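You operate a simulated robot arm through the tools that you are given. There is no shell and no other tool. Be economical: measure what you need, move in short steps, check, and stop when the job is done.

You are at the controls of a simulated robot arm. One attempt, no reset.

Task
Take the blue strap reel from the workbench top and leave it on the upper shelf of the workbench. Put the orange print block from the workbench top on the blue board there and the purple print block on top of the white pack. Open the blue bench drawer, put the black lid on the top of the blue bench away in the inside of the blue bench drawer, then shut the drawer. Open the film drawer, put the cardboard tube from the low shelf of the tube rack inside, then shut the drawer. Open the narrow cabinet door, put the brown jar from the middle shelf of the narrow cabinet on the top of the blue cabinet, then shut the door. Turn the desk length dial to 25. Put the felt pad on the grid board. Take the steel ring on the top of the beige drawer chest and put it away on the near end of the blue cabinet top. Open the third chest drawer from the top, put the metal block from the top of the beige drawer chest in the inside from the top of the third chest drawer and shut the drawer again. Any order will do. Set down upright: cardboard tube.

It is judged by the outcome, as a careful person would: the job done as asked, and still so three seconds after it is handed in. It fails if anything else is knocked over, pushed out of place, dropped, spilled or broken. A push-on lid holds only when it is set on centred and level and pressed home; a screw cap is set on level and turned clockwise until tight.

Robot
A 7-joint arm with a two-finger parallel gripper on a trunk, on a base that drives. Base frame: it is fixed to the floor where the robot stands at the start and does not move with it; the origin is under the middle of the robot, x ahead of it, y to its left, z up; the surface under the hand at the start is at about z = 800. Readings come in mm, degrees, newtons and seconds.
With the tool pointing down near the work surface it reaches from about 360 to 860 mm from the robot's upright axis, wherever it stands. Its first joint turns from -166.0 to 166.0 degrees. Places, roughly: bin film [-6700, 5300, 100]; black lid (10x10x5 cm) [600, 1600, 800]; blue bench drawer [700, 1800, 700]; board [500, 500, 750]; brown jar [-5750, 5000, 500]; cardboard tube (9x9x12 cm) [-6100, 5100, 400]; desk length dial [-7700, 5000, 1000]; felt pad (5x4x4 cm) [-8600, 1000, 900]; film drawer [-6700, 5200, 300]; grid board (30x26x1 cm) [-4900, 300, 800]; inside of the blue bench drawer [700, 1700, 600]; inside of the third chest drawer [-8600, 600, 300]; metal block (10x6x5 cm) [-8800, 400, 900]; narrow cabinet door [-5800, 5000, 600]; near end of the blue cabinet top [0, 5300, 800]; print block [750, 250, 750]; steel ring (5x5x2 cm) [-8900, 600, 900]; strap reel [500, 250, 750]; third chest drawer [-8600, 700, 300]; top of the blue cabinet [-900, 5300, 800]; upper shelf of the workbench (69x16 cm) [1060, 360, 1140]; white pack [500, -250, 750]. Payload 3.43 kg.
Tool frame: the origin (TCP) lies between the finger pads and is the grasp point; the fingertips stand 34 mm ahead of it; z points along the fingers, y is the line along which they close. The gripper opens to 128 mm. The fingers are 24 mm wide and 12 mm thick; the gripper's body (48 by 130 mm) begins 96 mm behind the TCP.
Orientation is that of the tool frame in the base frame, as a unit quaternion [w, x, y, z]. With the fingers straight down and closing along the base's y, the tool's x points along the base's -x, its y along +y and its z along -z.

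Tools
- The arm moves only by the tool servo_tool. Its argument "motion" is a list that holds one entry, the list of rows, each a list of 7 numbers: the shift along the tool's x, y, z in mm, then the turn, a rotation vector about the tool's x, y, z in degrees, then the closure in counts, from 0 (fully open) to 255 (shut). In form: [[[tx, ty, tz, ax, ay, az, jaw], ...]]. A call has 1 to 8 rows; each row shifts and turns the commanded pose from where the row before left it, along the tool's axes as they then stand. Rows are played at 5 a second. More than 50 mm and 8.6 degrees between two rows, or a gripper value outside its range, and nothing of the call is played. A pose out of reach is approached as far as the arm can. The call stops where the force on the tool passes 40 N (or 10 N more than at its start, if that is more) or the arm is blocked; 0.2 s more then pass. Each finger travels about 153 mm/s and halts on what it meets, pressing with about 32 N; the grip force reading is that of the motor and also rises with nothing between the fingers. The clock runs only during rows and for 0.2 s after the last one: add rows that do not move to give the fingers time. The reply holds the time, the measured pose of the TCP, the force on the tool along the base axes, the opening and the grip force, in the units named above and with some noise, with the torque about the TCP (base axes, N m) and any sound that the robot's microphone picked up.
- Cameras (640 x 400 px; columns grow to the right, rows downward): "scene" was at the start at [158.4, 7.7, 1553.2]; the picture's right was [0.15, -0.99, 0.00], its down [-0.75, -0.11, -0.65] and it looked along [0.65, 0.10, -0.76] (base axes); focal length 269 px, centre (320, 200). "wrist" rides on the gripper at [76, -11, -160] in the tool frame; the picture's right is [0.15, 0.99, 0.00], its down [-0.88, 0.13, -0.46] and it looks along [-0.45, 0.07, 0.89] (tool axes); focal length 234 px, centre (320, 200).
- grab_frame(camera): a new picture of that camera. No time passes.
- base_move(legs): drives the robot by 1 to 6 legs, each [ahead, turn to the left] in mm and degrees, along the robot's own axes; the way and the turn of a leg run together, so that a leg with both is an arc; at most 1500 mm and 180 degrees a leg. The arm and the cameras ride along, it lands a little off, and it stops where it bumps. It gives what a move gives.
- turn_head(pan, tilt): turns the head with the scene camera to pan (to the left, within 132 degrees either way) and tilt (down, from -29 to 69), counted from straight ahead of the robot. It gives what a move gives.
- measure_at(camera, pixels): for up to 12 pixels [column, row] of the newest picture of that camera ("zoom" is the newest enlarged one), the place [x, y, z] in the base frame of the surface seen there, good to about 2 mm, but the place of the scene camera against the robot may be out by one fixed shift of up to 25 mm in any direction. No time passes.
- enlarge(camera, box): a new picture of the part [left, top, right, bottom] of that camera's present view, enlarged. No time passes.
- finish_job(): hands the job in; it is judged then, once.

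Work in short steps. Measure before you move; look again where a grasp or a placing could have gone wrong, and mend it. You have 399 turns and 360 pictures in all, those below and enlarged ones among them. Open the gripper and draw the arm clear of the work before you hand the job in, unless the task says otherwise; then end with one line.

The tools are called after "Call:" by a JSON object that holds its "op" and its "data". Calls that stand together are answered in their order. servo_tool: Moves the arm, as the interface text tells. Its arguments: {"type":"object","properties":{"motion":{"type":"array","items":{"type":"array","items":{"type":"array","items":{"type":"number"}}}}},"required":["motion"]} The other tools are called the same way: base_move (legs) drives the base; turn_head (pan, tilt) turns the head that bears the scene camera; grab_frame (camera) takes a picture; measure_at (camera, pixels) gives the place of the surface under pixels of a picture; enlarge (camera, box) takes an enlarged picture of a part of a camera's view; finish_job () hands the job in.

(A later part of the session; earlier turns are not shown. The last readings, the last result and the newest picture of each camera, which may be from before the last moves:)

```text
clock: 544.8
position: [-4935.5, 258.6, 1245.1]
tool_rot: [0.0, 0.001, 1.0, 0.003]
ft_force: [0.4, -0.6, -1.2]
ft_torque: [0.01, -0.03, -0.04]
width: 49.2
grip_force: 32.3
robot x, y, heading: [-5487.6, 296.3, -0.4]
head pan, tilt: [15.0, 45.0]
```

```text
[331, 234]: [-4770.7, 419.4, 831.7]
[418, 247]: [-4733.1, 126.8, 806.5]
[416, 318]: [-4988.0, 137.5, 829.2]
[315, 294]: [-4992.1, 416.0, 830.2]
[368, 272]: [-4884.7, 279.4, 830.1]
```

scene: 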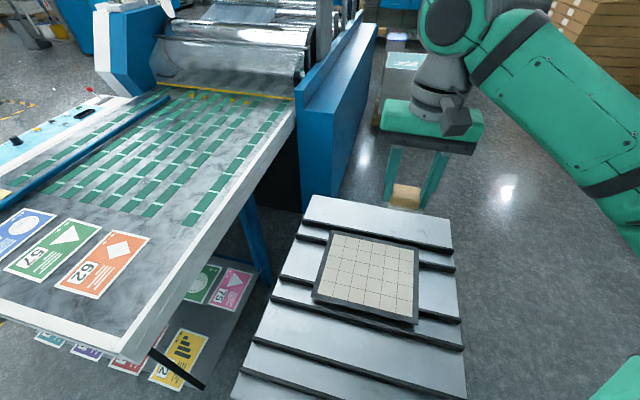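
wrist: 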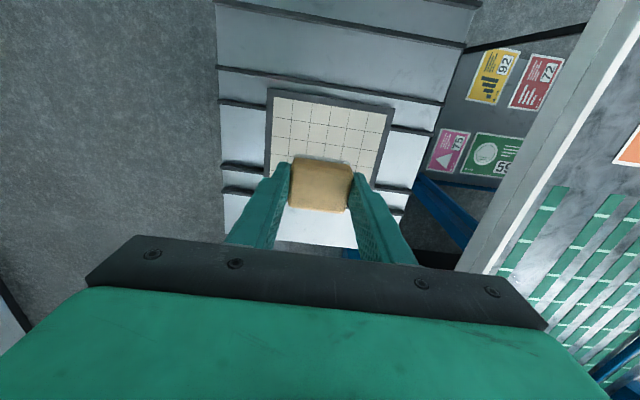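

Board centre ≈(−4868,285), z 829.5. Move above and lower.

Call:
{"op": "servo_tool", "data": {"motion": [[[-33, 12, 0, 0, 0, 0, 190], [-34, 12, 0, 0, 0, 0, 190], [0, 0, 48, 0, 0, 0, 190], [0, 0, 48, 0, 0, 0, 190], [0, 0, 48, 0, 0, 0, 190], [0, 0, 48, 0, 0, 0, 190], [0, 0, 48, 0, 0, 0, 190], [0, 0, 48, 0, 0, 0, 190]]]}}

Call:
{"op": "servo_tool", "data": {"motion": [[[0, 0, 40, 0, 0, 0, 190], [0, 0, 30, 0, 0, 0, 190], [0, 0, 10, 0, 0, 0, 190], [0, 0, 3, 0, 0, 0, 190], [0, 0, 0, 0, 0, 0, 190]]]}}

Call:
{"op": "grab_frame", "data": {"camera": "wrist"}}

```text
clock: 546.6
position: [-4870.3, 284.5, 957.7]
tool_rot: [0.0, 0.0, 1.0, 0.003]
ft_force: [0.6, 0.9, -0.8]
ft_torque: [0.06, -0.02, -0.01]
width: 49.3
grip_force: 31.2
robot x, y, heading: [-5488.7, 300.0, -0.3]
head pan, tilt: [15.0, 45.0]
```

```text
clock: 547.8
position: [-4869.7, 285.6, 875.5]
tool_rot: [0.0, 0.0, 1.0, 0.002]
ft_force: [1.6, 0.3, 0.2]
ft_torque: [0.01, -0.01, 0.01]
width: 49.3
grip_force: 32.1
robot x, y, heading: [-5489.3, 294.4, -0.3]
head pan, tilt: [15.0, 45.0]
```

```text
186 pictures are left
```

wrist: 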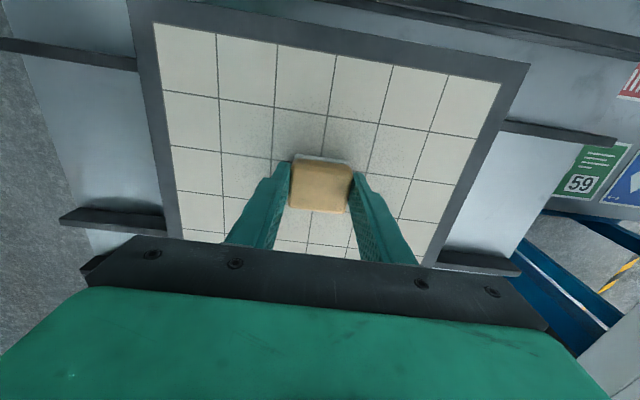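

Call:
{"op": "servo_tool", "data": {"motion": [[[0, 0, 3, 0, 0, 0, 190], [0, 0, 1, 0, 0, 0, 190], [0, 0, 0, 0, 0, 0, 190]]]}}

Call:
{"op": "servo_tool", "data": {"motion": [[[0, 0, 1, 0, 0, 0, 190], [0, 0, 0, 0, 0, 0, 190]]]}}

```text
clock: 548.6
position: [-4869.7, 285.4, 871.2]
tool_rot: [0.0, 0.001, 1.0, 0.003]
ft_force: [-2.3, 1.7, 7.2]
ft_torque: [-0.14, 0.02, -0.01]
width: 49.4
grip_force: 32.0
robot x, y, heading: [-5487.9, 302.2, -0.6]
head pan, tilt: [15.0, 45.0]
```

```text
clock: 549.2
position: [-4869.3, 286.9, 870.4]
tool_rot: [0.001, 0.0, 1.0, 0.002]
ft_force: [-4.0, 3.0, 24.9]
ft_torque: [-0.24, 0.21, 0.0]
width: 49.2
grip_force: 31.7
robot x, y, heading: [-5487.4, 296.0, -0.2]
head pan, tilt: [15.0, 45.0]
```

Contact. Ease 1 mm, release, rise.

Call:
{"op": "servo_tool", "data": {"motion": [[[0, 0, -1, 0, 0, 0, 190], [0, 0, 0, 0, 0, 0, 160], [0, 0, 0, 0, 0, 0, 130], [0, 0, -40, 0, 0, 0, 130], [0, 0, -45, 0, 0, 0, 130], [0, 0, -45, 0, 0, 0, 0], [0, 0, -45, 0, 0, 0, 0], [0, 0, -45, 0, 0, 0, 0]]]}}

Call:
{"op": "grab_frame", "data": {"camera": "wrist"}}

```text
clock: 551.0
position: [-4870.0, 284.2, 1090.4]
tool_rot: [0.0, 0.002, 1.0, 0.003]
ft_force: [0.5, -0.1, 0.6]
ft_torque: [0.01, 0.02, 0.03]
width: 128.1
grip_force: 0.0
robot x, y, heading: [-5489.8, 295.0, -0.4]
head pan, tilt: [15.0, 45.0]
```

```text
185 pictures are left
```

wrist: 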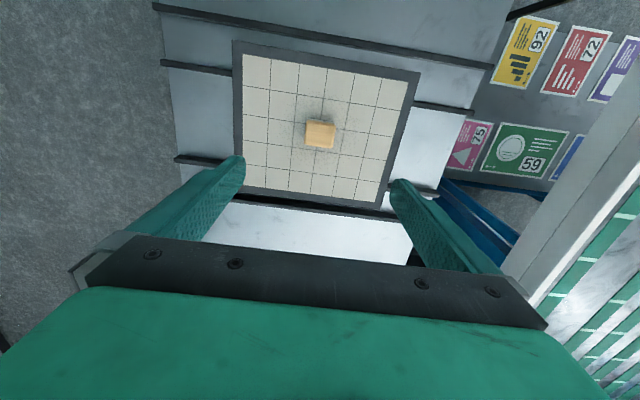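

Felt pad is placed. Retract the arm and drive back to the chest for the ring.

Call:
{"op": "servo_tool", "data": {"motion": [[[15, 0, -40, 0, 0, 0, 0], [20, 0, -40, 0, 0, 0, 0], [20, 0, -40, 0, 0, 0, 0], [20, 0, -35, 0, 0, 0, 0], [40, 0, 0, 0, 0, 0, 0], [40, 0, 0, 0, 0, 0, 0]]]}}

Call:
{"op": "base_move", "data": {"legs": [[0, -29], [-720, 0], [0, -173], [1460, 0], [1460, 0], [0, 112]]}}

Call:
{"op": "turn_head", "data": {"pan": 0, "tilt": 45}}

Call:
{"op": "grab_frame", "data": {"camera": "scene"}}

```text
clock: 552.4
position: [-5023.6, 282.8, 1246.2]
tool_rot: [-0.001, 0.001, 1.0, 0.003]
ft_force: [0.7, 0.0, -1.1]
ft_torque: [-0.01, 0.01, 0.0]
width: 128.1
grip_force: 0.1
robot x, y, heading: [-5486.8, 297.1, -0.2]
head pan, tilt: [15.0, 45.0]
```

```text
clock: 585.1
position: [-8828.0, 1362.9, 1246.3]
tool_rot: [0.002, 0.718, 0.697, 0.001]
ft_force: [-0.3, 0.1, -0.2]
ft_torque: [-0.01, -0.01, 0.03]
width: 127.6
grip_force: 0.1
robot x, y, heading: [-8801.1, 1825.2, -91.8]
head pan, tilt: [15.0, 45.0]
```

```text
clock: 585.8
position: [-8828.6, 1362.2, 1245.3]
tool_rot: [0.002, 0.718, 0.696, 0.002]
ft_force: [0.0, 0.0, -0.6]
ft_torque: [0.0, -0.01, 0.01]
width: 128.3
grip_force: 0.1
robot x, y, heading: [-8799.4, 1828.0, -91.6]
head pan, tilt: [0.0, 45.0]
```

```text
184 pictures are left
```

scene: 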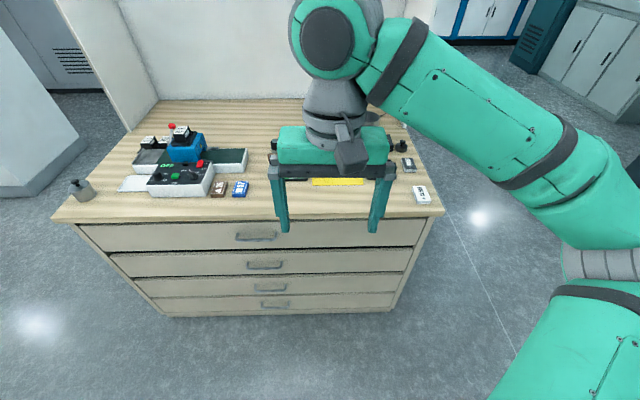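

Call:
{"op": "base_move", "data": {"legs": [[555, 1.7]]}}

Call:
{"op": "servo_tool", "data": {"motion": [[[-35, -10, 15, 0, 0, 0, 0], [-35, -15, 20, 0, 0, 0, 0], [-35, -15, 20, 0, 0, 0, 0], [-30, -15, 25, 0, 0, 0, 0], [-25, -15, 25, 0, 0, 0, 0], [0, 0, 0, 0, 0, 0, 0]]]}}

Call:
{"op": "grab_frame", "data": {"camera": "wrist"}}

```text
clock: 589.0
position: [-8823.5, 804.2, 1245.3]
tool_rot: [0.002, 0.707, 0.707, 0.001]
ft_force: [-0.3, 0.4, -0.8]
ft_torque: [-0.03, 0.03, -0.02]
width: 127.9
grip_force: 0.0
robot x, y, heading: [-8806.5, 1269.0, -90.1]
head pan, tilt: [0.0, 45.0]
```

```text
clock: 590.4
position: [-8894.6, 644.0, 1139.8]
tool_rot: [0.002, 0.708, 0.706, 0.002]
ft_force: [-0.7, 0.0, 0.2]
ft_torque: [-0.04, -0.03, -0.01]
width: 127.9
grip_force: 0.1
robot x, y, heading: [-8811.5, 1265.5, -89.9]
head pan, tilt: [0.0, 45.0]
```

```text
183 pictures are left
```

wrist: 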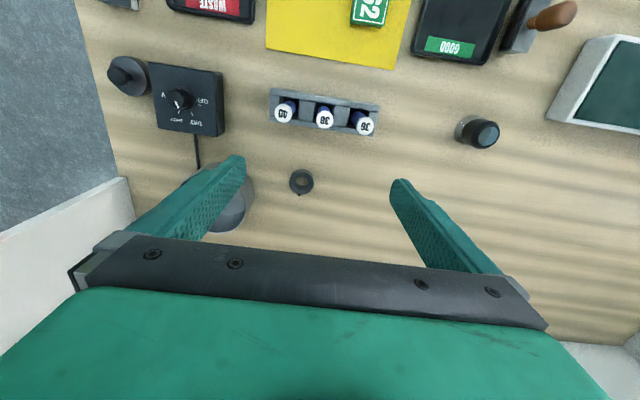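

Call:
{"op": "measure_at", "data": {"camera": "wrist", "pixels": [[290, 183], [313, 183], [302, 171], [301, 191], [300, 195], [284, 113], [325, 117], [230, 200], [250, 195], [365, 125], [350, 132]]}}

Call:
{"op": "enlarge", "data": {"camera": "wrist", "box": [200, 80, 400, 220]}}

```text
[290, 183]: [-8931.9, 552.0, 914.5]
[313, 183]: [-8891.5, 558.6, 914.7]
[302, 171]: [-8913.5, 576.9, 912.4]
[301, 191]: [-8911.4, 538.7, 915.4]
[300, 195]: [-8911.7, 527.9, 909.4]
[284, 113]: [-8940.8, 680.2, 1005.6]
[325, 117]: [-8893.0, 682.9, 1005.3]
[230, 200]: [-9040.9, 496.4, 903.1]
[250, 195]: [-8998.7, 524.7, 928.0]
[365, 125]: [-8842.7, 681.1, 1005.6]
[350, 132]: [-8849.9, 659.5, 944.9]
```

```text
2.86 times, centred on (300, 150) of wrist
```

zoom: 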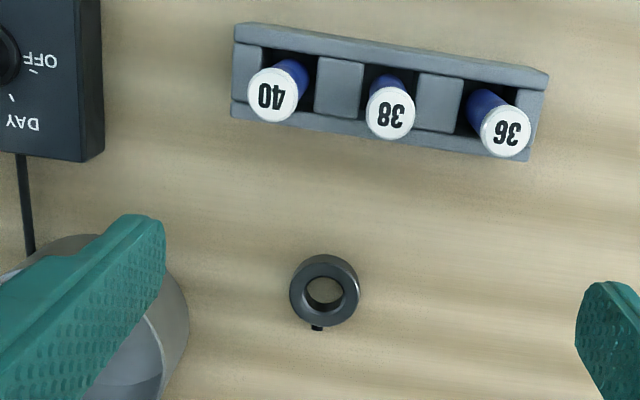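

Ring centre ≈(-8912,555), Ø~43, top 915. Pre-close to ~75 mm, go over it and descend.

Call:
{"op": "servo_tool", "data": {"motion": [[[-45, -9, 0, 0, 0, 0, 105], [-44, -8.5, 0, 0, 0, 0, 105], [0, 0, 45, 0, 0, 0, 105], [0, 0, 45, 0, 0, 0, 105], [0, 0, 30, 0, 0, 0, 105], [0, 0, 0, 0, 0, 0, 105]]]}}

Call:
{"op": "grab_frame", "data": {"camera": "wrist"}}

Call:
{"op": "measure_at", "data": {"camera": "wrist", "pixels": [[320, 140], [300, 150], [340, 150], [320, 165]]}}

```text
clock: 591.8
position: [-8910.8, 555.0, 1019.5]
tool_rot: [0.003, 0.708, 0.707, 0.002]
ft_force: [0.1, 0.2, 0.5]
ft_torque: [-0.03, 0.0, -0.04]
width: 75.2
grip_force: 0.1
robot x, y, heading: [-8812.3, 1268.0, -89.9]
head pan, tilt: [0.0, 45.0]
```

```text
181 pictures are left
```

wrist: 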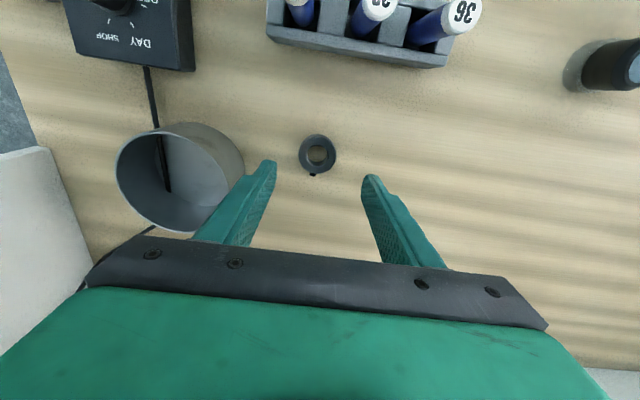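

```text
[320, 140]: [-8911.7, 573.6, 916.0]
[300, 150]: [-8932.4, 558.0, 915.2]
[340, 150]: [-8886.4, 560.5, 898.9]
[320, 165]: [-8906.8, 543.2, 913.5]
```

Call:
{"op": "servo_tool", "data": {"motion": [[[0, 0, 40, 0, 0, 0, 105], [0, 0, 35, 0, 0, 0, 105], [0, 0, 7, 0, 0, 0, 105], [0, 0, 0, 0, 0, 0, 140], [0, 0, 0, 0, 0, 0, 170], [0, 0, 0, 0, 0, 0, 200], [0, 0, 0, 0, 0, 0, 200]]]}}

Call:
{"op": "servo_tool", "data": {"motion": [[[0, 0, -40, 0, 0, 0, 200], [0, 0, -45, 0, 0, 0, 200], [0, 0, -45, 0, 0, 0, 200]]]}}

Call:
{"op": "grab_frame", "data": {"camera": "wrist"}}

```text
clock: 593.4
position: [-8910.1, 555.0, 937.8]
tool_rot: [0.002, 0.708, 0.707, 0.002]
ft_force: [-0.3, 0.8, -0.3]
ft_torque: [0.01, 0.01, 0.0]
width: 43.1
grip_force: 32.0
robot x, y, heading: [-8806.3, 1269.8, -90.3]
head pan, tilt: [0.0, 45.0]
```

```text
clock: 594.2
position: [-8911.5, 555.4, 1067.4]
tool_rot: [0.0, 0.709, 0.706, 0.002]
ft_force: [0.1, 0.1, -2.1]
ft_torque: [0.02, 0.0, 0.01]
width: 43.0
grip_force: 32.2
robot x, y, heading: [-8807.3, 1268.6, -89.9]
head pan, tilt: [0.0, 45.0]
```

```text
180 pictures are left
```

wrist: 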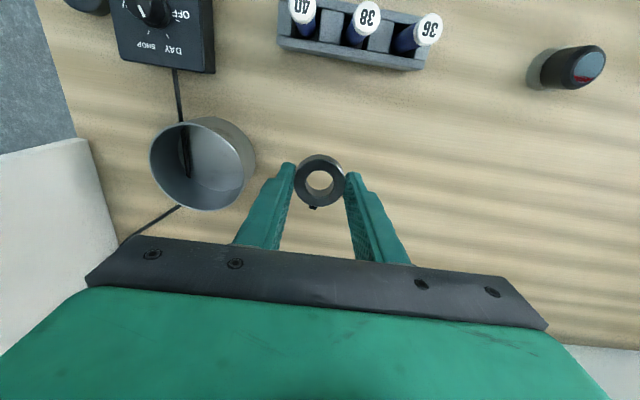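

Ring held. Fold the arm and drive the long way to the blue cabinet via the corridor.

Call:
{"op": "servo_tool", "data": {"motion": [[[40, 5, -25, 0, 0, 0, 200], [40, 5, -25, 0, 0, 0, 200], [40, 5, -25, 0, 0, 0, 200], [40, 5, -25, 0, 0, 0, 200], [40, 5, -25, 0, 0, 0, 200], [40, 5, -25, 0, 0, 0, 200], [10, 0, -30, 0, 0, 0, 200]]]}}

Call:
{"op": "base_move", "data": {"legs": [[-500, 0], [0, 137.5], [970, 0], [970, 0], [0, -41.3]]}}

Call:
{"op": "turn_head", "data": {"pan": 0, "tilt": 15}}

Call:
{"op": "grab_frame", "data": {"camera": "scene"}}

```text
clock: 595.8
position: [-8881.8, 805.0, 1247.7]
tool_rot: [0.002, 0.708, 0.706, 0.003]
ft_force: [-0.4, -0.2, -1.2]
ft_torque: [0.03, 0.0, -0.03]
width: 42.9
grip_force: 31.8
robot x, y, heading: [-8809.0, 1266.3, -90.2]
head pan, tilt: [0.0, 45.0]
```

```text
clock: 616.6
position: [-7013.8, 3141.8, 1246.7]
tool_rot: [0.0, -0.051, 0.999, 0.003]
ft_force: [0.5, 0.5, -1.8]
ft_torque: [-0.01, 0.02, -0.04]
width: 43.0
grip_force: 31.8
robot x, y, heading: [-7480.0, 3167.2, 5.8]
head pan, tilt: [0.0, 45.0]
```

```text
clock: 617.5
position: [-7012.0, 3142.5, 1248.3]
tool_rot: [0.0, -0.052, 0.999, 0.002]
ft_force: [0.0, -0.1, -1.2]
ft_torque: [0.01, 0.03, 0.02]
width: 42.7
grip_force: 32.3
robot x, y, heading: [-7480.0, 3170.5, 5.6]
head pan, tilt: [0.0, 15.0]
```

```text
179 pictures are left
```

scene: 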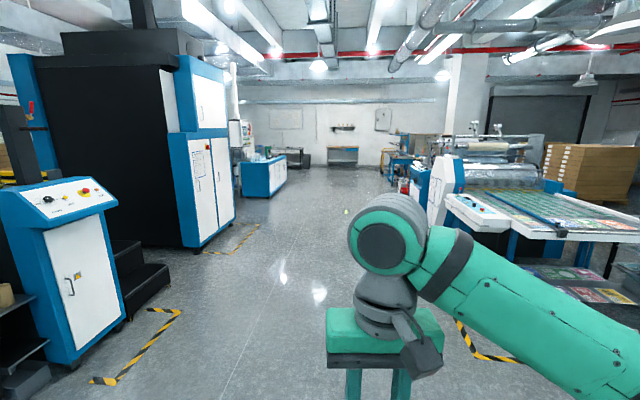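

Call:
{"op": "base_move", "data": {"legs": [[1480, 0.5], [1480, 0], [1480, 0], [1480, 0], [1400, 0]]}}

Call:
{"op": "turn_head", "data": {"pan": 70, "tilt": 25}}

Call:
{"op": "grab_frame", "data": {"camera": "scene"}}

```text
clock: 652.4
position: [289.8, 3918.4, 1248.6]
tool_rot: [0.0, -0.05, 0.999, 0.003]
ft_force: [0.3, -0.4, -1.5]
ft_torque: [0.02, 0.0, 0.0]
width: 42.3
grip_force: 31.6
robot x, y, heading: [-176.2, 3945.0, 5.5]
head pan, tilt: [0.0, 15.0]
```

```text
clock: 653.8
position: [291.2, 3918.8, 1247.8]
tool_rot: [0.0, -0.05, 0.999, 0.003]
ft_force: [0.2, -0.1, -1.2]
ft_torque: [-0.01, -0.01, 0.02]
width: 42.2
grip_force: 32.1
robot x, y, heading: [-172.6, 3944.5, 5.5]
head pan, tilt: [70.0, 25.0]
```

```text
178 pictures are left
```

scene: 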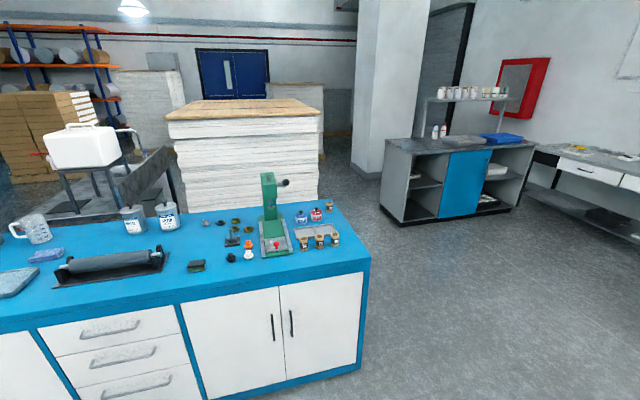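

Call:
{"op": "enlarge", "data": {"camera": "scene", "box": [180, 160, 380, 290]}}

Call:
{"op": "measure_at", "data": {"camera": "scene", "pixels": [[345, 255], [362, 255], [340, 262], [310, 265], [330, 205], [365, 262], [300, 262], [230, 272], [175, 280], [200, 225], [0, 310]]}}

```text
3.08 times, centred on (280, 225) of scene
```

zoom: 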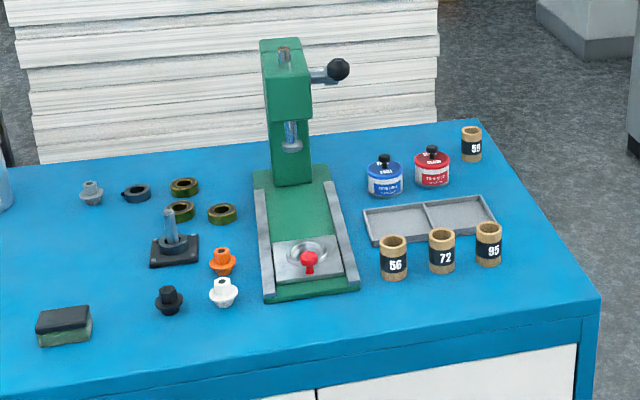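

```text
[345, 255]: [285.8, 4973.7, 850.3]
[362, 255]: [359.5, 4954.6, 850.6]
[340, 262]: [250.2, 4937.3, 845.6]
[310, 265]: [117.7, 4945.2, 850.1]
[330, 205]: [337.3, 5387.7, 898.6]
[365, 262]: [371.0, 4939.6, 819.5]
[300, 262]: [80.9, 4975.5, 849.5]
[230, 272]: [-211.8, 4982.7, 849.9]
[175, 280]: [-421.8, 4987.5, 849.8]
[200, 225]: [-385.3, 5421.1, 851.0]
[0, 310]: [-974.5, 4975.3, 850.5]
```

Call:
{"op": "measure_at", "data": {"camera": "zoom", "pixels": [[184, 190], [136, 196], [222, 215], [173, 255], [222, 265], [222, 300], [168, 305], [62, 340], [270, 290], [350, 285], [91, 200], [140, 320]]}}

```text
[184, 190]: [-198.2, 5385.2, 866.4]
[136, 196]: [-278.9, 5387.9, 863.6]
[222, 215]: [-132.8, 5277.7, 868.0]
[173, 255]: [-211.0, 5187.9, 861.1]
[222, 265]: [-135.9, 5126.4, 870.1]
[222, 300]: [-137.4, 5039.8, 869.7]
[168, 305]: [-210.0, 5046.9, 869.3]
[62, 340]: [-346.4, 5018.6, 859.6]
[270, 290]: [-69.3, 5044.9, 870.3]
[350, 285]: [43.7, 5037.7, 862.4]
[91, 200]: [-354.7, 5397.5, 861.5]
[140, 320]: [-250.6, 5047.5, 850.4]
```

Call:
{"op": "measure_at", "data": {"camera": "zoom", "pixels": [[393, 275], [440, 268], [488, 262], [400, 320], [450, 320], [520, 300], [520, 240], [520, 190], [345, 230], [310, 288]]}}

```text
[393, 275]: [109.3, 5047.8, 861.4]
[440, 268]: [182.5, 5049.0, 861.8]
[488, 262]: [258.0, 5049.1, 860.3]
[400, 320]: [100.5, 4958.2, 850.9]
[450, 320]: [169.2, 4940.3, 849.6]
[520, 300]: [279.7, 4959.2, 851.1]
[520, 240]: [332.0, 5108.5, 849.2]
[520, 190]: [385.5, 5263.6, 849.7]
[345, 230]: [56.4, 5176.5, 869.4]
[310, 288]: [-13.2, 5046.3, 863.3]
```

Free strip at the front of the near end: I'll set the ring at ≈(40,4993). Drive in front of it.

Call:
{"op": "base_move", "data": {"legs": [[0, 58.9], [490, 0], [0, 25.6]]}}

Call:
{"op": "grab_frame", "data": {"camera": "wrist"}}

Call:
{"op": "turn_head", "data": {"pan": 0, "tilt": 35}}

Call:
{"op": "grab_frame", "data": {"camera": "scene"}}

```text
clock: 661.0
position: [118.2, 4848.2, 1247.6]
tool_rot: [-0.002, -0.704, 0.711, 0.001]
ft_force: [0.1, -1.0, -1.4]
ft_torque: [0.0, -0.01, 0.01]
width: 42.1
grip_force: 31.9
robot x, y, heading: [39.8, 4382.3, 89.5]
head pan, tilt: [70.0, 25.0]
```

```text
176 pictures are left
```

wrist: 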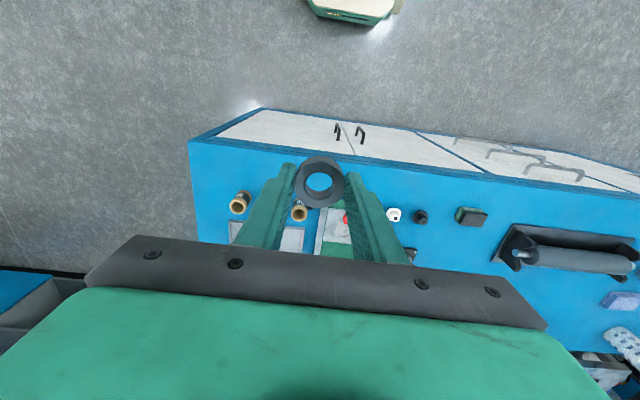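

```text
clock: 662.4
position: [117.1, 4848.3, 1248.5]
tool_rot: [-0.002, -0.703, 0.711, 0.002]
ft_force: [0.8, 1.0, -1.4]
ft_torque: [-0.02, 0.01, 0.01]
width: 42.1
grip_force: 32.0
robot x, y, heading: [38.3, 4384.2, 89.2]
head pan, tilt: [0.0, 35.0]
```

```text
175 pictures are left
```

scene: 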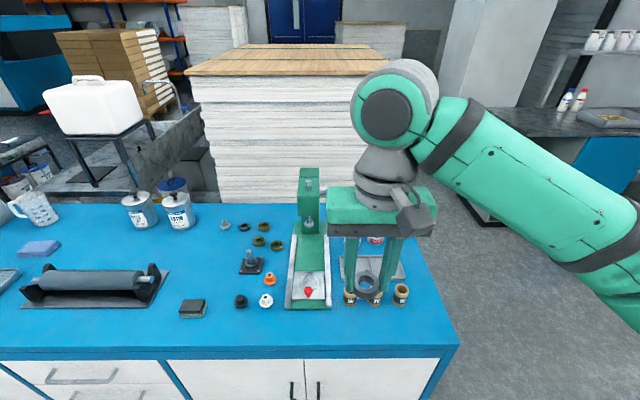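

Call:
{"op": "measure_at", "data": {"camera": "wrist", "pixels": [[370, 175], [250, 150], [346, 220], [394, 214], [420, 215], [300, 213], [380, 195], [340, 240], [370, 200], [240, 203]]}}

Call:
{"op": "measure_at", "data": {"camera": "scene", "pixels": [[308, 310], [288, 308], [328, 308], [308, 340], [266, 305], [349, 304], [200, 340], [225, 320]]}}

```text
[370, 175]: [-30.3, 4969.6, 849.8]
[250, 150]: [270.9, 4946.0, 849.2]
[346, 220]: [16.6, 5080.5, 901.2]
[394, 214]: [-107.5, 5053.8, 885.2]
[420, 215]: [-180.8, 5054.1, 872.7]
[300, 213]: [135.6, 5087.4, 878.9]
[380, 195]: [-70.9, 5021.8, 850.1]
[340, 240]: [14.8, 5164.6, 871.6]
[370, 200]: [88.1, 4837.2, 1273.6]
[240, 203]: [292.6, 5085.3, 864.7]
```

```text
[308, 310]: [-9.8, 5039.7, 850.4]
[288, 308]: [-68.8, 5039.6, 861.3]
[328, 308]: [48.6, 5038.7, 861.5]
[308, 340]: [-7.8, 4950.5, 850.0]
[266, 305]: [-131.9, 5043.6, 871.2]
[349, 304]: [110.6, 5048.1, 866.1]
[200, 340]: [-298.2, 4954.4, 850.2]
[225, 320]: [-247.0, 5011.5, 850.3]
```

Set it at (100,4993): between press and tubes, clear in front. Move over and lower.

Call:
{"op": "servo_tool", "data": {"motion": [[[-48, 6, 0, 0, 0, 0, 200], [-48, 6, 0, 0, 0, 0, 200], [-49, 5, 0, 0, 0, 0, 200], [0, 0, 48, 0, 0, 0, 200], [0, 0, 48, 0, 0, 0, 200], [0, 0, 48, 0, 0, 0, 200], [0, 0, 48, 0, 0, 0, 200], [0, 0, 48, 0, 0, 0, 200]]]}}

Call:
{"op": "servo_tool", "data": {"motion": [[[0, 0, 40, 0, 0, 0, 200], [0, 0, 40, 0, 0, 0, 200], [0, 0, 20, 0, 0, 0, 200], [0, 0, 0, 0, 0, 0, 200]]]}}

Call:
{"op": "grab_frame", "data": {"camera": "wrist"}}

```text
clock: 664.2
position: [101.4, 4993.2, 1008.1]
tool_rot: [-0.002, -0.704, 0.711, 0.002]
ft_force: [1.1, -0.3, -1.2]
ft_torque: [0.04, 0.0, -0.03]
width: 42.2
grip_force: 31.9
robot x, y, heading: [40.5, 4384.6, 89.6]
head pan, tilt: [0.0, 35.0]
```

```text
clock: 665.2
position: [101.6, 4993.0, 907.6]
tool_rot: [-0.002, -0.704, 0.711, 0.002]
ft_force: [0.0, 1.3, -1.3]
ft_torque: [-0.02, -0.04, 0.02]
width: 42.1
grip_force: 32.6
robot x, y, heading: [40.4, 4388.2, 89.5]
head pan, tilt: [0.0, 35.0]
```

```text
174 pictures are left
```

wrist: 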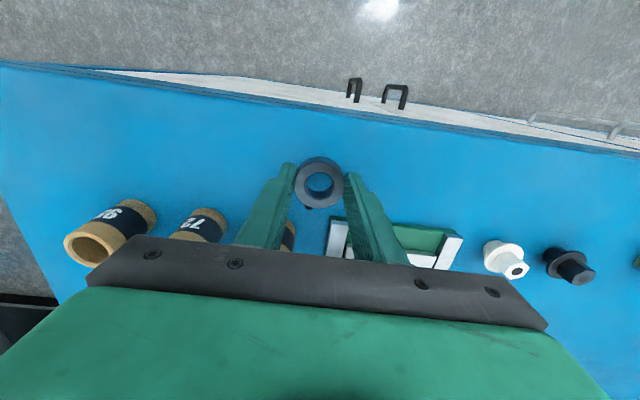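

Call:
{"op": "servo_tool", "data": {"motion": [[[0, 0, 12, 0, 0, 0, 200], [0, 0, 5, 0, 0, 0, 200], [0, 0, 1.5, 0, 0, 0, 200], [0, 0, 0, 0, 0, 0, 200]]]}}

Call:
{"op": "servo_tool", "data": {"motion": [[[0, 0, 1.2, 0, 0, 0, 200], [0, 0, 0, 0, 0, 0, 200]]]}}

```text
clock: 666.2
position: [101.0, 4993.4, 889.1]
tool_rot: [-0.001, -0.703, 0.711, 0.002]
ft_force: [-0.5, 0.4, -1.7]
ft_torque: [0.02, -0.01, 0.0]
width: 41.9
grip_force: 32.0
robot x, y, heading: [38.3, 4386.3, 89.5]
head pan, tilt: [0.0, 35.0]
```

```text
clock: 666.8
position: [99.8, 4993.5, 888.6]
tool_rot: [-0.002, -0.704, 0.711, 0.002]
ft_force: [-1.5, -0.4, 8.8]
ft_torque: [-0.09, -0.16, -0.01]
width: 41.7
grip_force: 31.7
robot x, y, heading: [44.0, 4387.6, 89.4]
head pan, tilt: [0.0, 35.0]
```

Contact. Release and rise.

Call:
{"op": "servo_tool", "data": {"motion": [[[0, 0, 0, 0, 0, 0, 170], [0, 0, 0, 0, 0, 0, 145], [0, 0, -40, 0, 0, 0, 145], [0, 0, -45, 0, 0, 0, 145], [0, 0, -45, 0, 0, 0, 0], [0, 0, -45, 0, 0, 0, 0], [0, 0, -45, 0, 0, 0, 0], [0, 0, -45, 0, 0, 0, 0]]]}}

Call:
{"op": "grab_frame", "data": {"camera": "wrist"}}

```text
clock: 668.6
position: [101.3, 4992.2, 1152.7]
tool_rot: [-0.003, -0.703, 0.711, 0.001]
ft_force: [0.3, -0.1, -0.7]
ft_torque: [-0.04, 0.02, 0.0]
width: 128.1
grip_force: 0.2
robot x, y, heading: [40.5, 4386.2, 89.4]
head pan, tilt: [0.0, 35.0]
```

```text
173 pictures are left
```

wrist: 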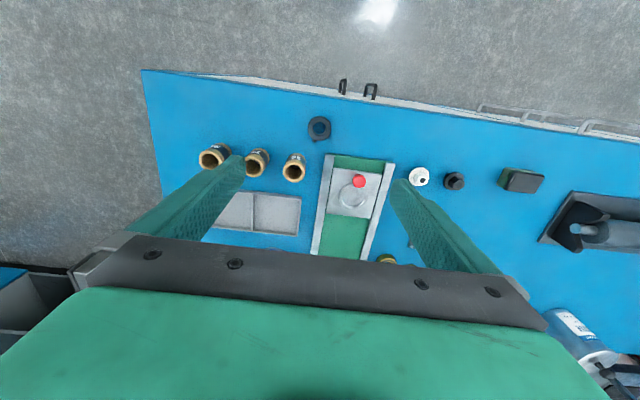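

Ring is placed. Now to the narrow cabinet: retract the arm and drive.

Call:
{"op": "servo_tool", "data": {"motion": [[[25, 0, -25, 0, 0, 0, 0], [25, 0, -25, 0, 0, 0, 0], [25, 0, -25, 0, 0, 0, 0], [25, 0, -25, 0, 0, 0, 0], [40, 0, 0, 0, 0, 0, 0]]]}}

Call:
{"op": "base_move", "data": {"legs": [[-700, 0], [0, 90.5], [1480, 0], [1480, 0], [1480, 0], [1460, 0]]}}

Call:
{"op": "base_move", "data": {"legs": [[0, -90]]}}

Call:
{"op": "turn_head", "data": {"pan": 0, "tilt": 30}}

Call:
{"op": "grab_frame", "data": {"camera": "scene"}}

```text
clock: 669.8
position: [99.8, 4854.2, 1254.7]
tool_rot: [-0.003, -0.703, 0.711, 0.001]
ft_force: [-0.5, 0.2, 0.4]
ft_torque: [-0.02, -0.01, 0.02]
width: 127.9
grip_force: 0.0
robot x, y, heading: [44.0, 4384.3, 89.6]
head pan, tilt: [0.0, 35.0]
```

```text
clock: 705.7
position: [-6333.4, 3900.1, 1254.8]
tool_rot: [0.003, 1.0, -0.014, 0.0]
ft_force: [-0.3, -0.2, 0.8]
ft_torque: [-0.01, -0.03, 0.0]
width: 127.8
grip_force: 0.1
robot x, y, heading: [-5864.9, 3833.0, 178.7]
head pan, tilt: [0.0, 35.0]
```

```text
clock: 710.4
position: [-5797.6, 4298.9, 1254.2]
tool_rot: [-0.002, -0.698, 0.716, 0.002]
ft_force: [1.0, -0.3, 1.0]
ft_torque: [0.04, -0.02, 0.01]
width: 127.9
grip_force: 0.2
robot x, y, heading: [-5865.9, 3831.7, 88.6]
head pan, tilt: [0.0, 35.0]
```

```text
clock: 711.1
position: [-5798.7, 4297.9, 1253.7]
tool_rot: [-0.003, -0.698, 0.716, 0.002]
ft_force: [1.0, -0.3, -0.4]
ft_torque: [0.0, -0.01, 0.0]
width: 128.0
grip_force: 0.1
robot x, y, heading: [-5867.8, 3829.2, 88.5]
head pan, tilt: [0.0, 30.0]
```

```text
172 pictures are left
```

scene: 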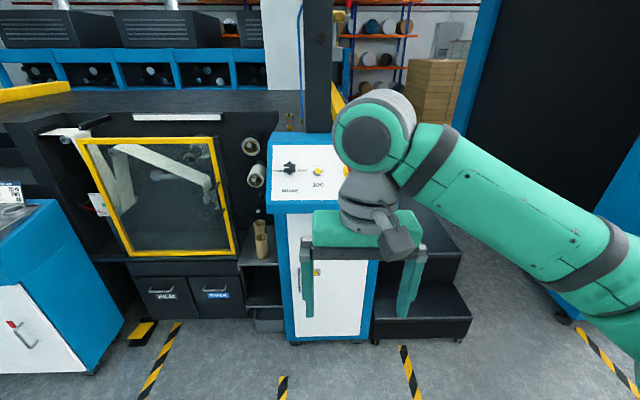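

Call:
{"op": "enlarge", "data": {"camera": "scene", "box": [250, 190, 430, 350]}}

Call:
{"op": "measure_at", "data": {"camera": "scene", "pixels": [[290, 260], [299, 260], [365, 320], [372, 330], [340, 240], [297, 330], [290, 220], [285, 330], [330, 300], [295, 215], [376, 270]]}}

```text
2.50 times, centred on (340, 270) of scene
```

zoom: 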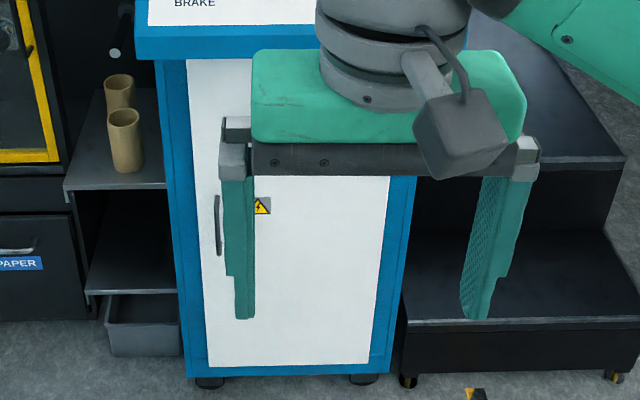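

```text
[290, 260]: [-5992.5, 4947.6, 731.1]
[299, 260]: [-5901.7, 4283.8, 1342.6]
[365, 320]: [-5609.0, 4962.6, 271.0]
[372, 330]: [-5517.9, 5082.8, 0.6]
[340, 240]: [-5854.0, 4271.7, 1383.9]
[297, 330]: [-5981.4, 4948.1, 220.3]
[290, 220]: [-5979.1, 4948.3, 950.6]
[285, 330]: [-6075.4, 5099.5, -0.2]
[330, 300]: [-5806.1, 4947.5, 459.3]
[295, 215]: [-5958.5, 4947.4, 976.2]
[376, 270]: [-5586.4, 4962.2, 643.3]
```

Call:
{"op": "measure_at", "data": {"camera": "zoom", "pixels": [[218, 225], [216, 200], [220, 250], [195, 100], [210, 355], [385, 200], [368, 350], [360, 300], [410, 250], [235, 215]]}}

```text
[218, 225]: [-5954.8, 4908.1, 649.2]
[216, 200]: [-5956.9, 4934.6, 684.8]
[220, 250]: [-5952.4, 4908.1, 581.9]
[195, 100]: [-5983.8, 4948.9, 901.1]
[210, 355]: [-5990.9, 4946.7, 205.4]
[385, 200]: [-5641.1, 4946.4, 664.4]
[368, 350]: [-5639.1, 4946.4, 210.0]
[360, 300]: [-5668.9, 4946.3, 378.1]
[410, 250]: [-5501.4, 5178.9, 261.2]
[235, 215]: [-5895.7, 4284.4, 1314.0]
```

Door: x −5990…−5635, hinge at right, bar handle at ≈(−5954,4908,565–700). Position the robot and pitch the tool to horizontal (fingers closing sideways).

Call:
{"op": "base_move", "data": {"legs": [[0, 13.4], [250, 0], [0, -12]]}}

Call:
{"op": "servo_tool", "data": {"motion": [[[-20, 20, 40, 0, 0, 0, 0], [-20, 20, 40, 0, 0, 0, 0], [-20, 20, 40, 0, 0, 0, 0], [-20, 20, 40, 0, 0, 0, 0], [0, 0, 45, 0, 0, 0, 0], [0, 0, 0, 0, -8, 0, 0], [0, 0, 0, 0, -8, 0, 0], [0, 0, 0, 0, -8, 0, 0]]]}}

Call:
{"op": "servo_tool", "data": {"motion": [[[0, 0, 0, 0, -8, 0, 0], [0, 0, 0, 0, -8, 0, 0], [0, 0, 0, 0, -8, 0, 0], [0, 0, 0, 0, -8, 0, 0], [0, 0, 0, 0, -8, 0, 0], [0, 0, 0, 0, -8, 0, 0], [0, 0, 0, 0, -8, 0, 0], [0, 0, 0, 0, -8, 0, 0]]]}}

Call:
{"op": "grab_frame", "data": {"camera": "wrist"}}

Call:
{"op": "grab_frame", "data": {"camera": "scene"}}

```text
clock: 714.6
position: [-5861.6, 4546.6, 1253.9]
tool_rot: [0.002, 0.707, -0.707, -0.001]
ft_force: [0.6, -0.9, 0.1]
ft_torque: [-0.03, -0.02, 0.03]
width: 128.0
grip_force: 0.0
robot x, y, heading: [-5921.9, 4075.9, 89.6]
head pan, tilt: [0.0, 30.0]
```

```text
clock: 716.4
position: [-5942.6, 4625.6, 1049.6]
tool_rot: [0.146, -0.691, 0.693, 0.149]
ft_force: [-0.9, 0.5, -0.4]
ft_torque: [-0.01, 0.05, 0.0]
width: 128.2
grip_force: 0.0
robot x, y, heading: [-5916.1, 4080.3, 90.2]
head pan, tilt: [0.0, 30.0]
```

```text
clock: 718.2
position: [-5946.0, 4665.5, 1044.1]
tool_rot: [0.49, -0.508, 0.509, 0.493]
ft_force: [-0.4, -0.7, 0.3]
ft_torque: [-0.01, -0.01, 0.0]
width: 128.0
grip_force: 0.0
out of reach, approached as far as the arm can: row 3, 4, 5
robot x, y, heading: [-5918.5, 4079.1, 89.5]
head pan, tilt: [0.0, 30.0]
```

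```text
170 pictures are left
```

wrist: 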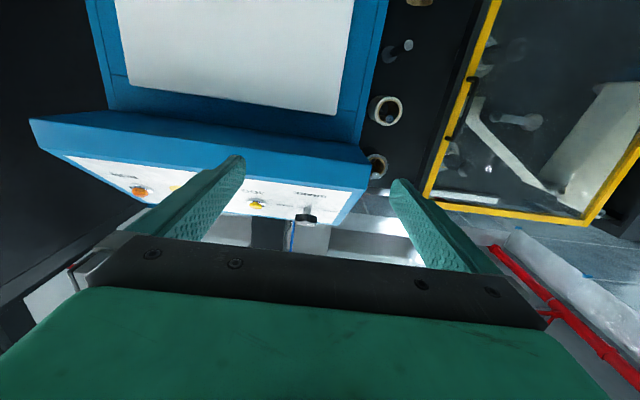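

```text
169 pictures are left
```

scene: 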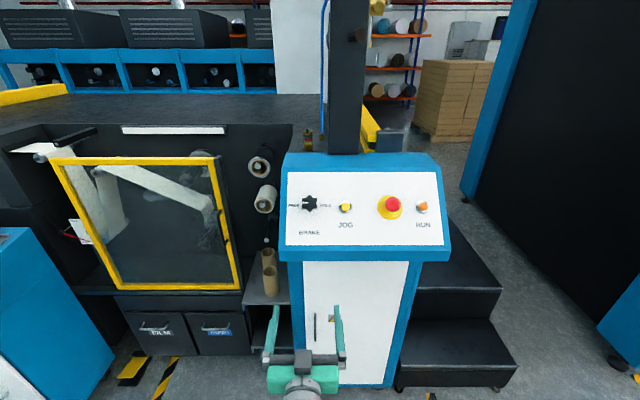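

Tool is horizontal. Lower to the handle height (z≈635).

Call:
{"op": "servo_tool", "data": {"motion": [[[46, 0, 0, 0, 0, 0, 110], [46, 0, 0, 0, 0, 0, 110], [46, 0, 0, 0, 0, 0, 110], [46, 0, 0, 0, 0, 0, 110], [46, 0, 0, 0, 0, 0, 110], [46, 0, 0, 0, 0, 0, 110], [46, 0, 0, 0, 0, 0, 110], [46, 0, 0, 0, 0, 0, 110]]]}}

Call:
{"op": "servo_tool", "data": {"motion": [[[40, 0, 0, 0, 0, 0, 110], [0, 0, 0, 0, -2, 0, 110], [0, 0, 0, 0, 0, 0, 110]]]}}

Call:
{"op": "grab_frame", "data": {"camera": "wrist"}}

```text
clock: 720.0
position: [-5948.7, 4653.3, 675.7]
tool_rot: [0.489, -0.508, 0.51, 0.493]
ft_force: [0.5, 0.0, -0.3]
ft_torque: [0.05, -0.01, 0.02]
width: 72.8
grip_force: 0.1
robot x, y, heading: [-5917.6, 4076.3, 90.0]
head pan, tilt: [0.0, 30.0]
```

```text
clock: 720.8
position: [-5947.1, 4651.8, 635.5]
tool_rot: [0.498, -0.499, 0.502, 0.502]
ft_force: [-0.7, -0.4, 0.4]
ft_torque: [-0.01, 0.0, -0.01]
width: 72.7
grip_force: 0.0
robot x, y, heading: [-5918.2, 4077.3, 89.8]
head pan, tilt: [0.0, 30.0]
```

```text
168 pictures are left
```

wrist: 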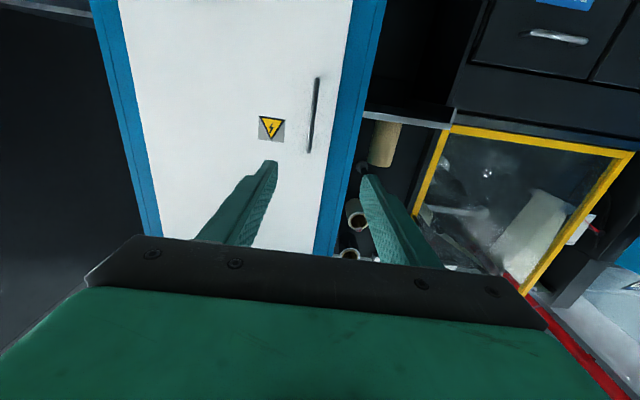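

Call:
{"op": "measure_at", "data": {"camera": "wrist", "pixels": [[316, 95], [313, 120], [310, 145], [340, 120], [290, 100], [150, 150], [160, 230], [325, 220], [370, 60]]}}

```text
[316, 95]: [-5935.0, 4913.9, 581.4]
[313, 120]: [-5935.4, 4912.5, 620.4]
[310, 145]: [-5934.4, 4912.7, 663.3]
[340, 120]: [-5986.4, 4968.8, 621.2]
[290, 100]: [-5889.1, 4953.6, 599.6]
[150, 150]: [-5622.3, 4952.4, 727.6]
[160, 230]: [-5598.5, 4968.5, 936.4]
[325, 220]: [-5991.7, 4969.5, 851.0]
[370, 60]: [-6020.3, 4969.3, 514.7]
```

Bar (wrist) at x −5935, y≈4917, z 565–700. Advance to straddle it.

Call:
{"op": "servo_tool", "data": {"motion": [[[3, -12, 45, 0, 0, 0, 110], [0, 0, 48, 0, 0, 0, 110], [0, 0, 48, 0, 0, 0, 110], [0, 0, 48, 0, 0, 0, 110], [0, 0, 30, 0, 0, 0, 110], [0, 0, 0, 0, 0, 0, 110]]]}}

Call:
{"op": "grab_frame", "data": {"camera": "wrist"}}

```text
clock: 722.2
position: [-5935.5, 4870.3, 631.2]
tool_rot: [0.499, -0.499, 0.502, 0.501]
ft_force: [0.1, 0.1, -0.1]
ft_torque: [0.0, 0.01, 0.0]
width: 72.8
grip_force: 0.0
robot x, y, heading: [-5916.8, 4074.9, 90.0]
head pan, tilt: [0.0, 30.0]
```

```text
167 pictures are left
```

wrist: 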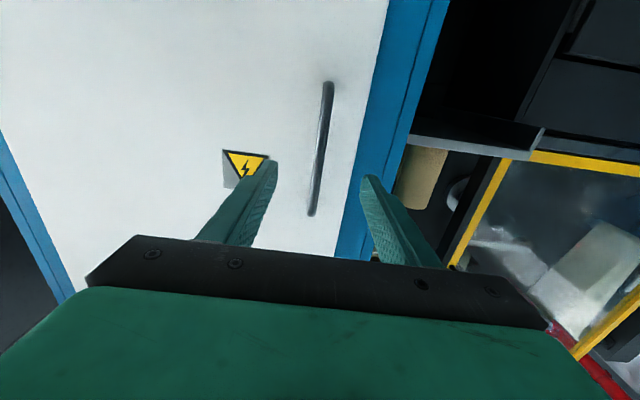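

Good alignment. Advance 34 mm and close gently.

Call:
{"op": "servo_tool", "data": {"motion": [[[0, 0, 34, 0, 0, 0, 110], [0, 0, 0, 0, 0, 0, 150], [0, 0, 0, 0, 0, 0, 185], [0, 0, 0, 0, 0, 0, 205], [0, 0, 0, 0, 0, 0, 220], [0, 0, 0, 0, 0, 0, 235], [0, 0, 0, 0, 0, 0, 255]]]}}

```text
clock: 723.8
position: [-5933.4, 4904.6, 631.2]
tool_rot: [0.5, -0.497, 0.503, 0.5]
ft_force: [16.0, -5.8, -1.5]
ft_torque: [0.23, -0.52, -0.22]
width: 9.6
grip_force: 43.7
robot x, y, heading: [-5918.6, 4082.5, 89.7]
head pan, tilt: [0.0, 30.0]
```

Gripped. Swing the door on its arc: 5° per row, tool turning with it.

Call:
{"op": "servo_tool", "data": {"motion": [[[0, -2, -14, -2.5, 0, 0, 255], [0, -2.2, -14, -2.5, 0, 0, 255], [0, -4.4, -27.9, -5, 0, 0, 255], [0, -4.4, -27.9, -5, 0, 0, 255], [0, 0, 0, 0, 0, 0, 255]]]}}

```text
clock: 725.0
position: [-5908.7, 4823.0, 630.2]
tool_rot: [-0.432, 0.559, -0.434, -0.559]
ft_force: [2.6, 0.9, -5.0]
ft_torque: [0.3, -0.16, 0.0]
width: 9.5
grip_force: 43.5
robot x, y, heading: [-5919.7, 4075.0, 89.8]
head pan, tilt: [0.0, 30.0]
stopped in row 5: the force on the tool passed its limit at 43 N (the readings are from after the stop); the commanded pose is now the measured one
```

Call:
{"op": "servo_tool", "data": {"motion": [[[0, -3.5, -22, -4, 0, 0, 255], [0, -3.5, -22, -4, 0, 0, 255], [0, -3.5, -22, -4, 0, 0, 255], [0, -3.5, -22, -4, 0, 0, 255]]]}}

Call:
{"op": "grab_frame", "data": {"camera": "scene"}}

```text
clock: 725.9
position: [-5866.3, 4755.3, 630.6]
tool_rot: [-0.363, 0.611, -0.365, -0.602]
ft_force: [5.2, 4.1, -12.3]
ft_torque: [0.3, 0.56, 0.07]
width: 9.8
grip_force: 43.2
out of reach, approached as far as the arm can: row 4
robot x, y, heading: [-5918.4, 4078.7, 89.7]
head pan, tilt: [0.0, 30.0]
stopped in row 4: the force on the tool passed its limit at 54 N (the readings are from after the stop); the commanded pose is now the measured one
```

```text
166 pictures are left
```

scene: 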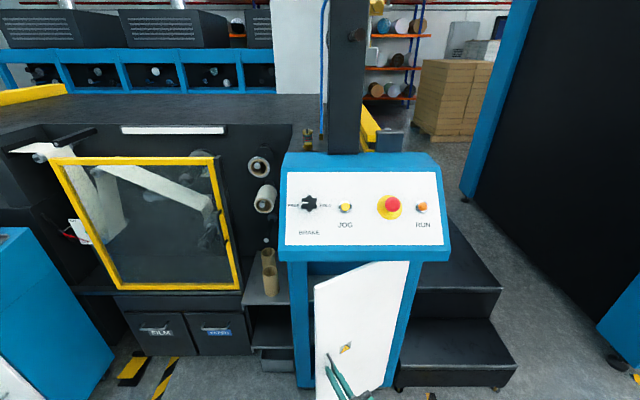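

Door is ~28° open. Release, back off, and straighten the tool to push the door from its inner side.

Call:
{"op": "servo_tool", "data": {"motion": [[[0, 0, 0, 0, 0, 0, 200], [0, 0, 0, 0, 0, 0, 150], [0, 0, 0, 0, 0, 0, 120], [0, 0, -20, 0, 0, 0, 120], [0, 0, -20, 0, 0, 0, 120], [0, 10, -20, 0, 0, 0, 120]]]}}

Call:
{"op": "grab_frame", "data": {"camera": "wrist"}}

```text
clock: 727.3
position: [-5849.2, 4698.6, 633.6]
tool_rot: [-0.363, 0.609, -0.364, -0.603]
ft_force: [0.0, 0.2, 0.0]
ft_torque: [-0.03, 0.01, 0.01]
width: 67.8
grip_force: 0.0
robot x, y, heading: [-5920.9, 4072.6, 89.7]
head pan, tilt: [0.0, 30.0]
```

```text
165 pictures are left
```

wrist: 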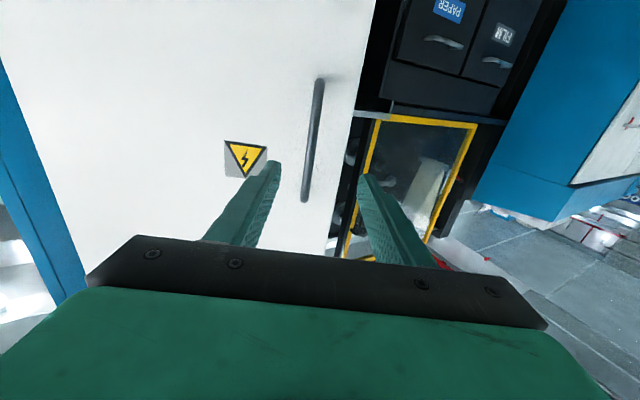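

Call:
{"op": "servo_tool", "data": {"motion": [[[0, 41, 6, 0, 0, 0, 255], [0, 41, 6, 0, 0, 0, 255], [0, 41, 6, 0, 0, 0, 255], [0, 41, 6, 0, 0, 0, 255], [0, 0, 0, 7, 0, 0, 255], [0, 0, 0, 7, 0, 0, 255], [0, 0, 0, 7, 0, 0, 255], [0, 0, 0, 7, 0, 0, 255]]]}}

Call:
{"op": "grab_frame", "data": {"camera": "wrist"}}

Call:
{"op": "grab_frame", "data": {"camera": "scene"}}

```text
clock: 729.1
position: [-6003.4, 4641.8, 632.6]
tool_rot: [-0.501, 0.503, -0.5, -0.496]
ft_force: [0.6, 0.6, 0.6]
ft_torque: [0.01, -0.01, 0.04]
width: 0.0
grip_force: 31.8
robot x, y, heading: [-5919.1, 4079.9, 89.4]
head pan, tilt: [0.0, 30.0]
```

```text
164 pictures are left
```

wrist: 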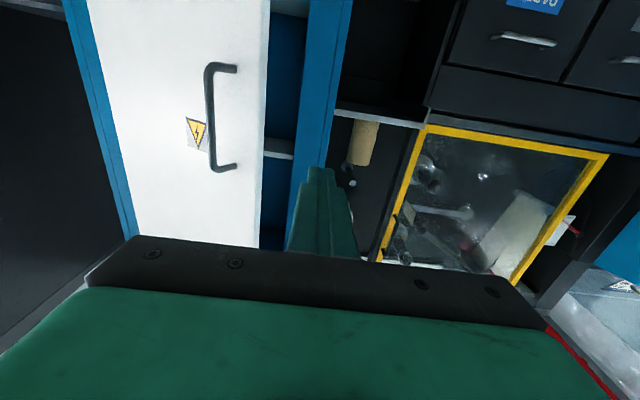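

```text
163 pictures are left
```

scene: 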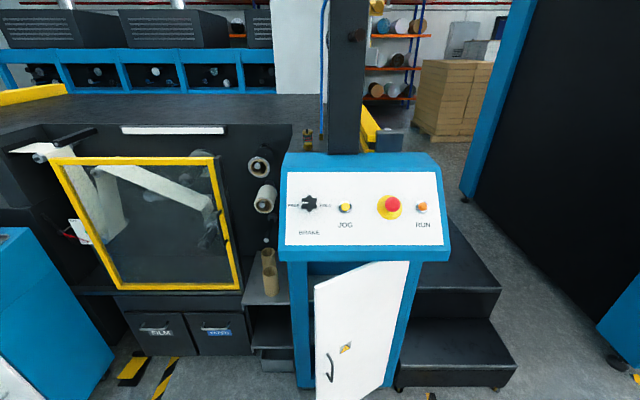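

Call:
{"op": "measure_at", "data": {"camera": "wrist", "pixels": [[263, 60], [263, 130], [260, 220], [280, 150], [290, 60], [320, 130], [225, 68], [230, 168], [281, 155]]}}

```text
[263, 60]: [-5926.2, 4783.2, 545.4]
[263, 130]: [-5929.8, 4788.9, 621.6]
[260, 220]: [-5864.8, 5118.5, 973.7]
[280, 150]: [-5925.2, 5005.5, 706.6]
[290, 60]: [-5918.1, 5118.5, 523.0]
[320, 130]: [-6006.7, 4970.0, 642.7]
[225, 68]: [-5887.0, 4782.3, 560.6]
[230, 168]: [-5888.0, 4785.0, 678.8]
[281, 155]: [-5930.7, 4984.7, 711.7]
```

Roll the hand 90° so its slim side faces the door, then enter behind the door edge.

Call:
{"op": "servo_tool", "data": {"motion": [[[0, 0, 0, 0, 0, 8.5, 255], [0, 0, 0, 0, 0, 8.5, 255], [0, 0, 0, 0, 0, 8.5, 255], [0, 0, 0, 0, 0, 8.5, 255], [0, 0, 0, 0, 0, 8.5, 255], [0, 0, 0, 0, 0, 8.5, 255], [0, 0, 0, 0, 0, 8.5, 255], [0, 0, 0, 0, 0, 8.5, 255]]]}}

Call:
{"op": "servo_tool", "data": {"motion": [[[0, 0, 0, 0, 0, 8.5, 255], [0, 0, 0, 0, 0, 8.5, 255], [0, 0, 0, 0, 0, 5, 255], [0, 0, 0, 0, 0, 0, 255]]]}}

Call:
{"op": "grab_frame", "data": {"camera": "wrist"}}

```text
clock: 730.9
position: [-6057.7, 4686.6, 689.0]
tool_rot: [0.17, -0.171, 0.688, 0.684]
ft_force: [-0.1, 1.0, -0.1]
ft_torque: [0.0, -0.01, 0.03]
width: 0.1
grip_force: 31.8
out of reach, approached as far as the arm can: row 7, 8
robot x, y, heading: [-5917.2, 4075.9, 89.8]
head pan, tilt: [0.0, 30.0]
```

```text
clock: 731.9
position: [-6058.0, 4701.0, 704.9]
tool_rot: [0.14, -0.14, 0.696, 0.691]
ft_force: [0.2, -0.2, 0.2]
ft_torque: [0.05, 0.01, -0.03]
width: 0.0
grip_force: 32.5
out of reach, approached as far as the arm can: row 1, 2, 3
robot x, y, heading: [-5917.7, 4080.3, 89.8]
head pan, tilt: [0.0, 30.0]
```

```text
162 pictures are left
```

wrist: 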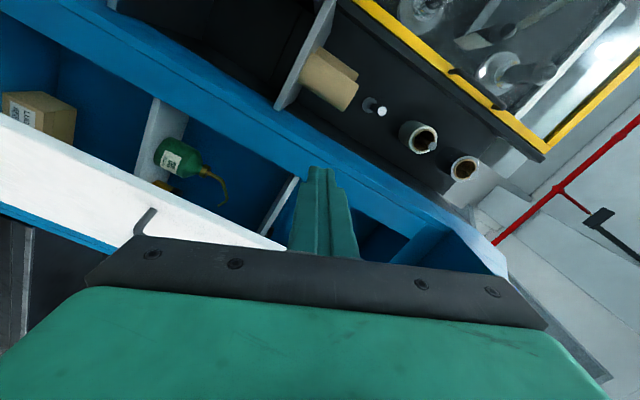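

Roll stopped at ~67°, sufficient. Move to just left of the door edge and enter behind it.

Call:
{"op": "servo_tool", "data": {"motion": [[[-14, -21, 0, 0, 0, 0, 255], [-14, -21, 0, 0, 0, 0, 255], [-14, -21, 0, 0, 0, 0, 255], [-13, -20, 0, 0, 0, 0, 255], [0, 0, 45, 0, 0, 0, 255], [0, 0, 45, 0, 0, 0, 255], [0, 0, 39, 0, 0, 0, 255]]]}}

Call:
{"op": "grab_frame", "data": {"camera": "wrist"}}

Call:
{"op": "grab_frame", "data": {"camera": "scene"}}

```text
clock: 733.5
position: [-6035.2, 4830.6, 723.9]
tool_rot: [0.134, -0.117, 0.704, 0.688]
ft_force: [-9.9, -0.3, 1.5]
ft_torque: [-0.07, -0.03, -1.12]
width: 0.0
grip_force: 31.6
out of reach, approached as far as the arm can: row 1, 2, 3, 4, 5, 6
robot x, y, heading: [-5918.2, 4079.5, 89.3]
head pan, tilt: [0.0, 30.0]
```

```text
161 pictures are left
```

wrist: 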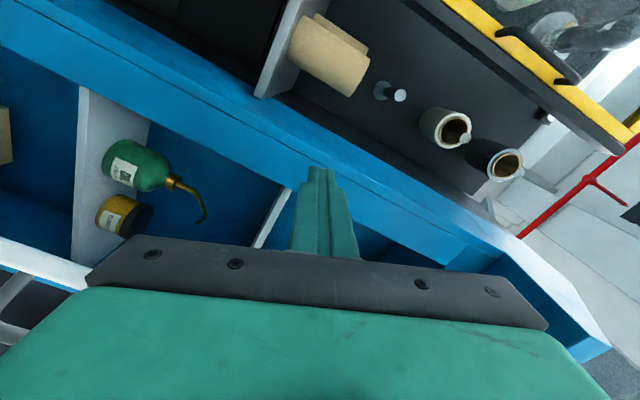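

```text
160 pictures are left
```

scene: 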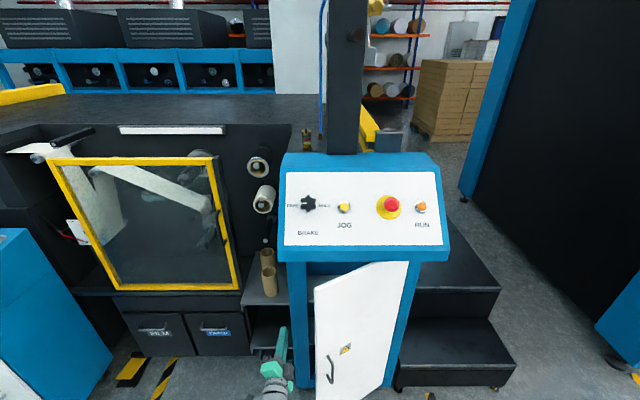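

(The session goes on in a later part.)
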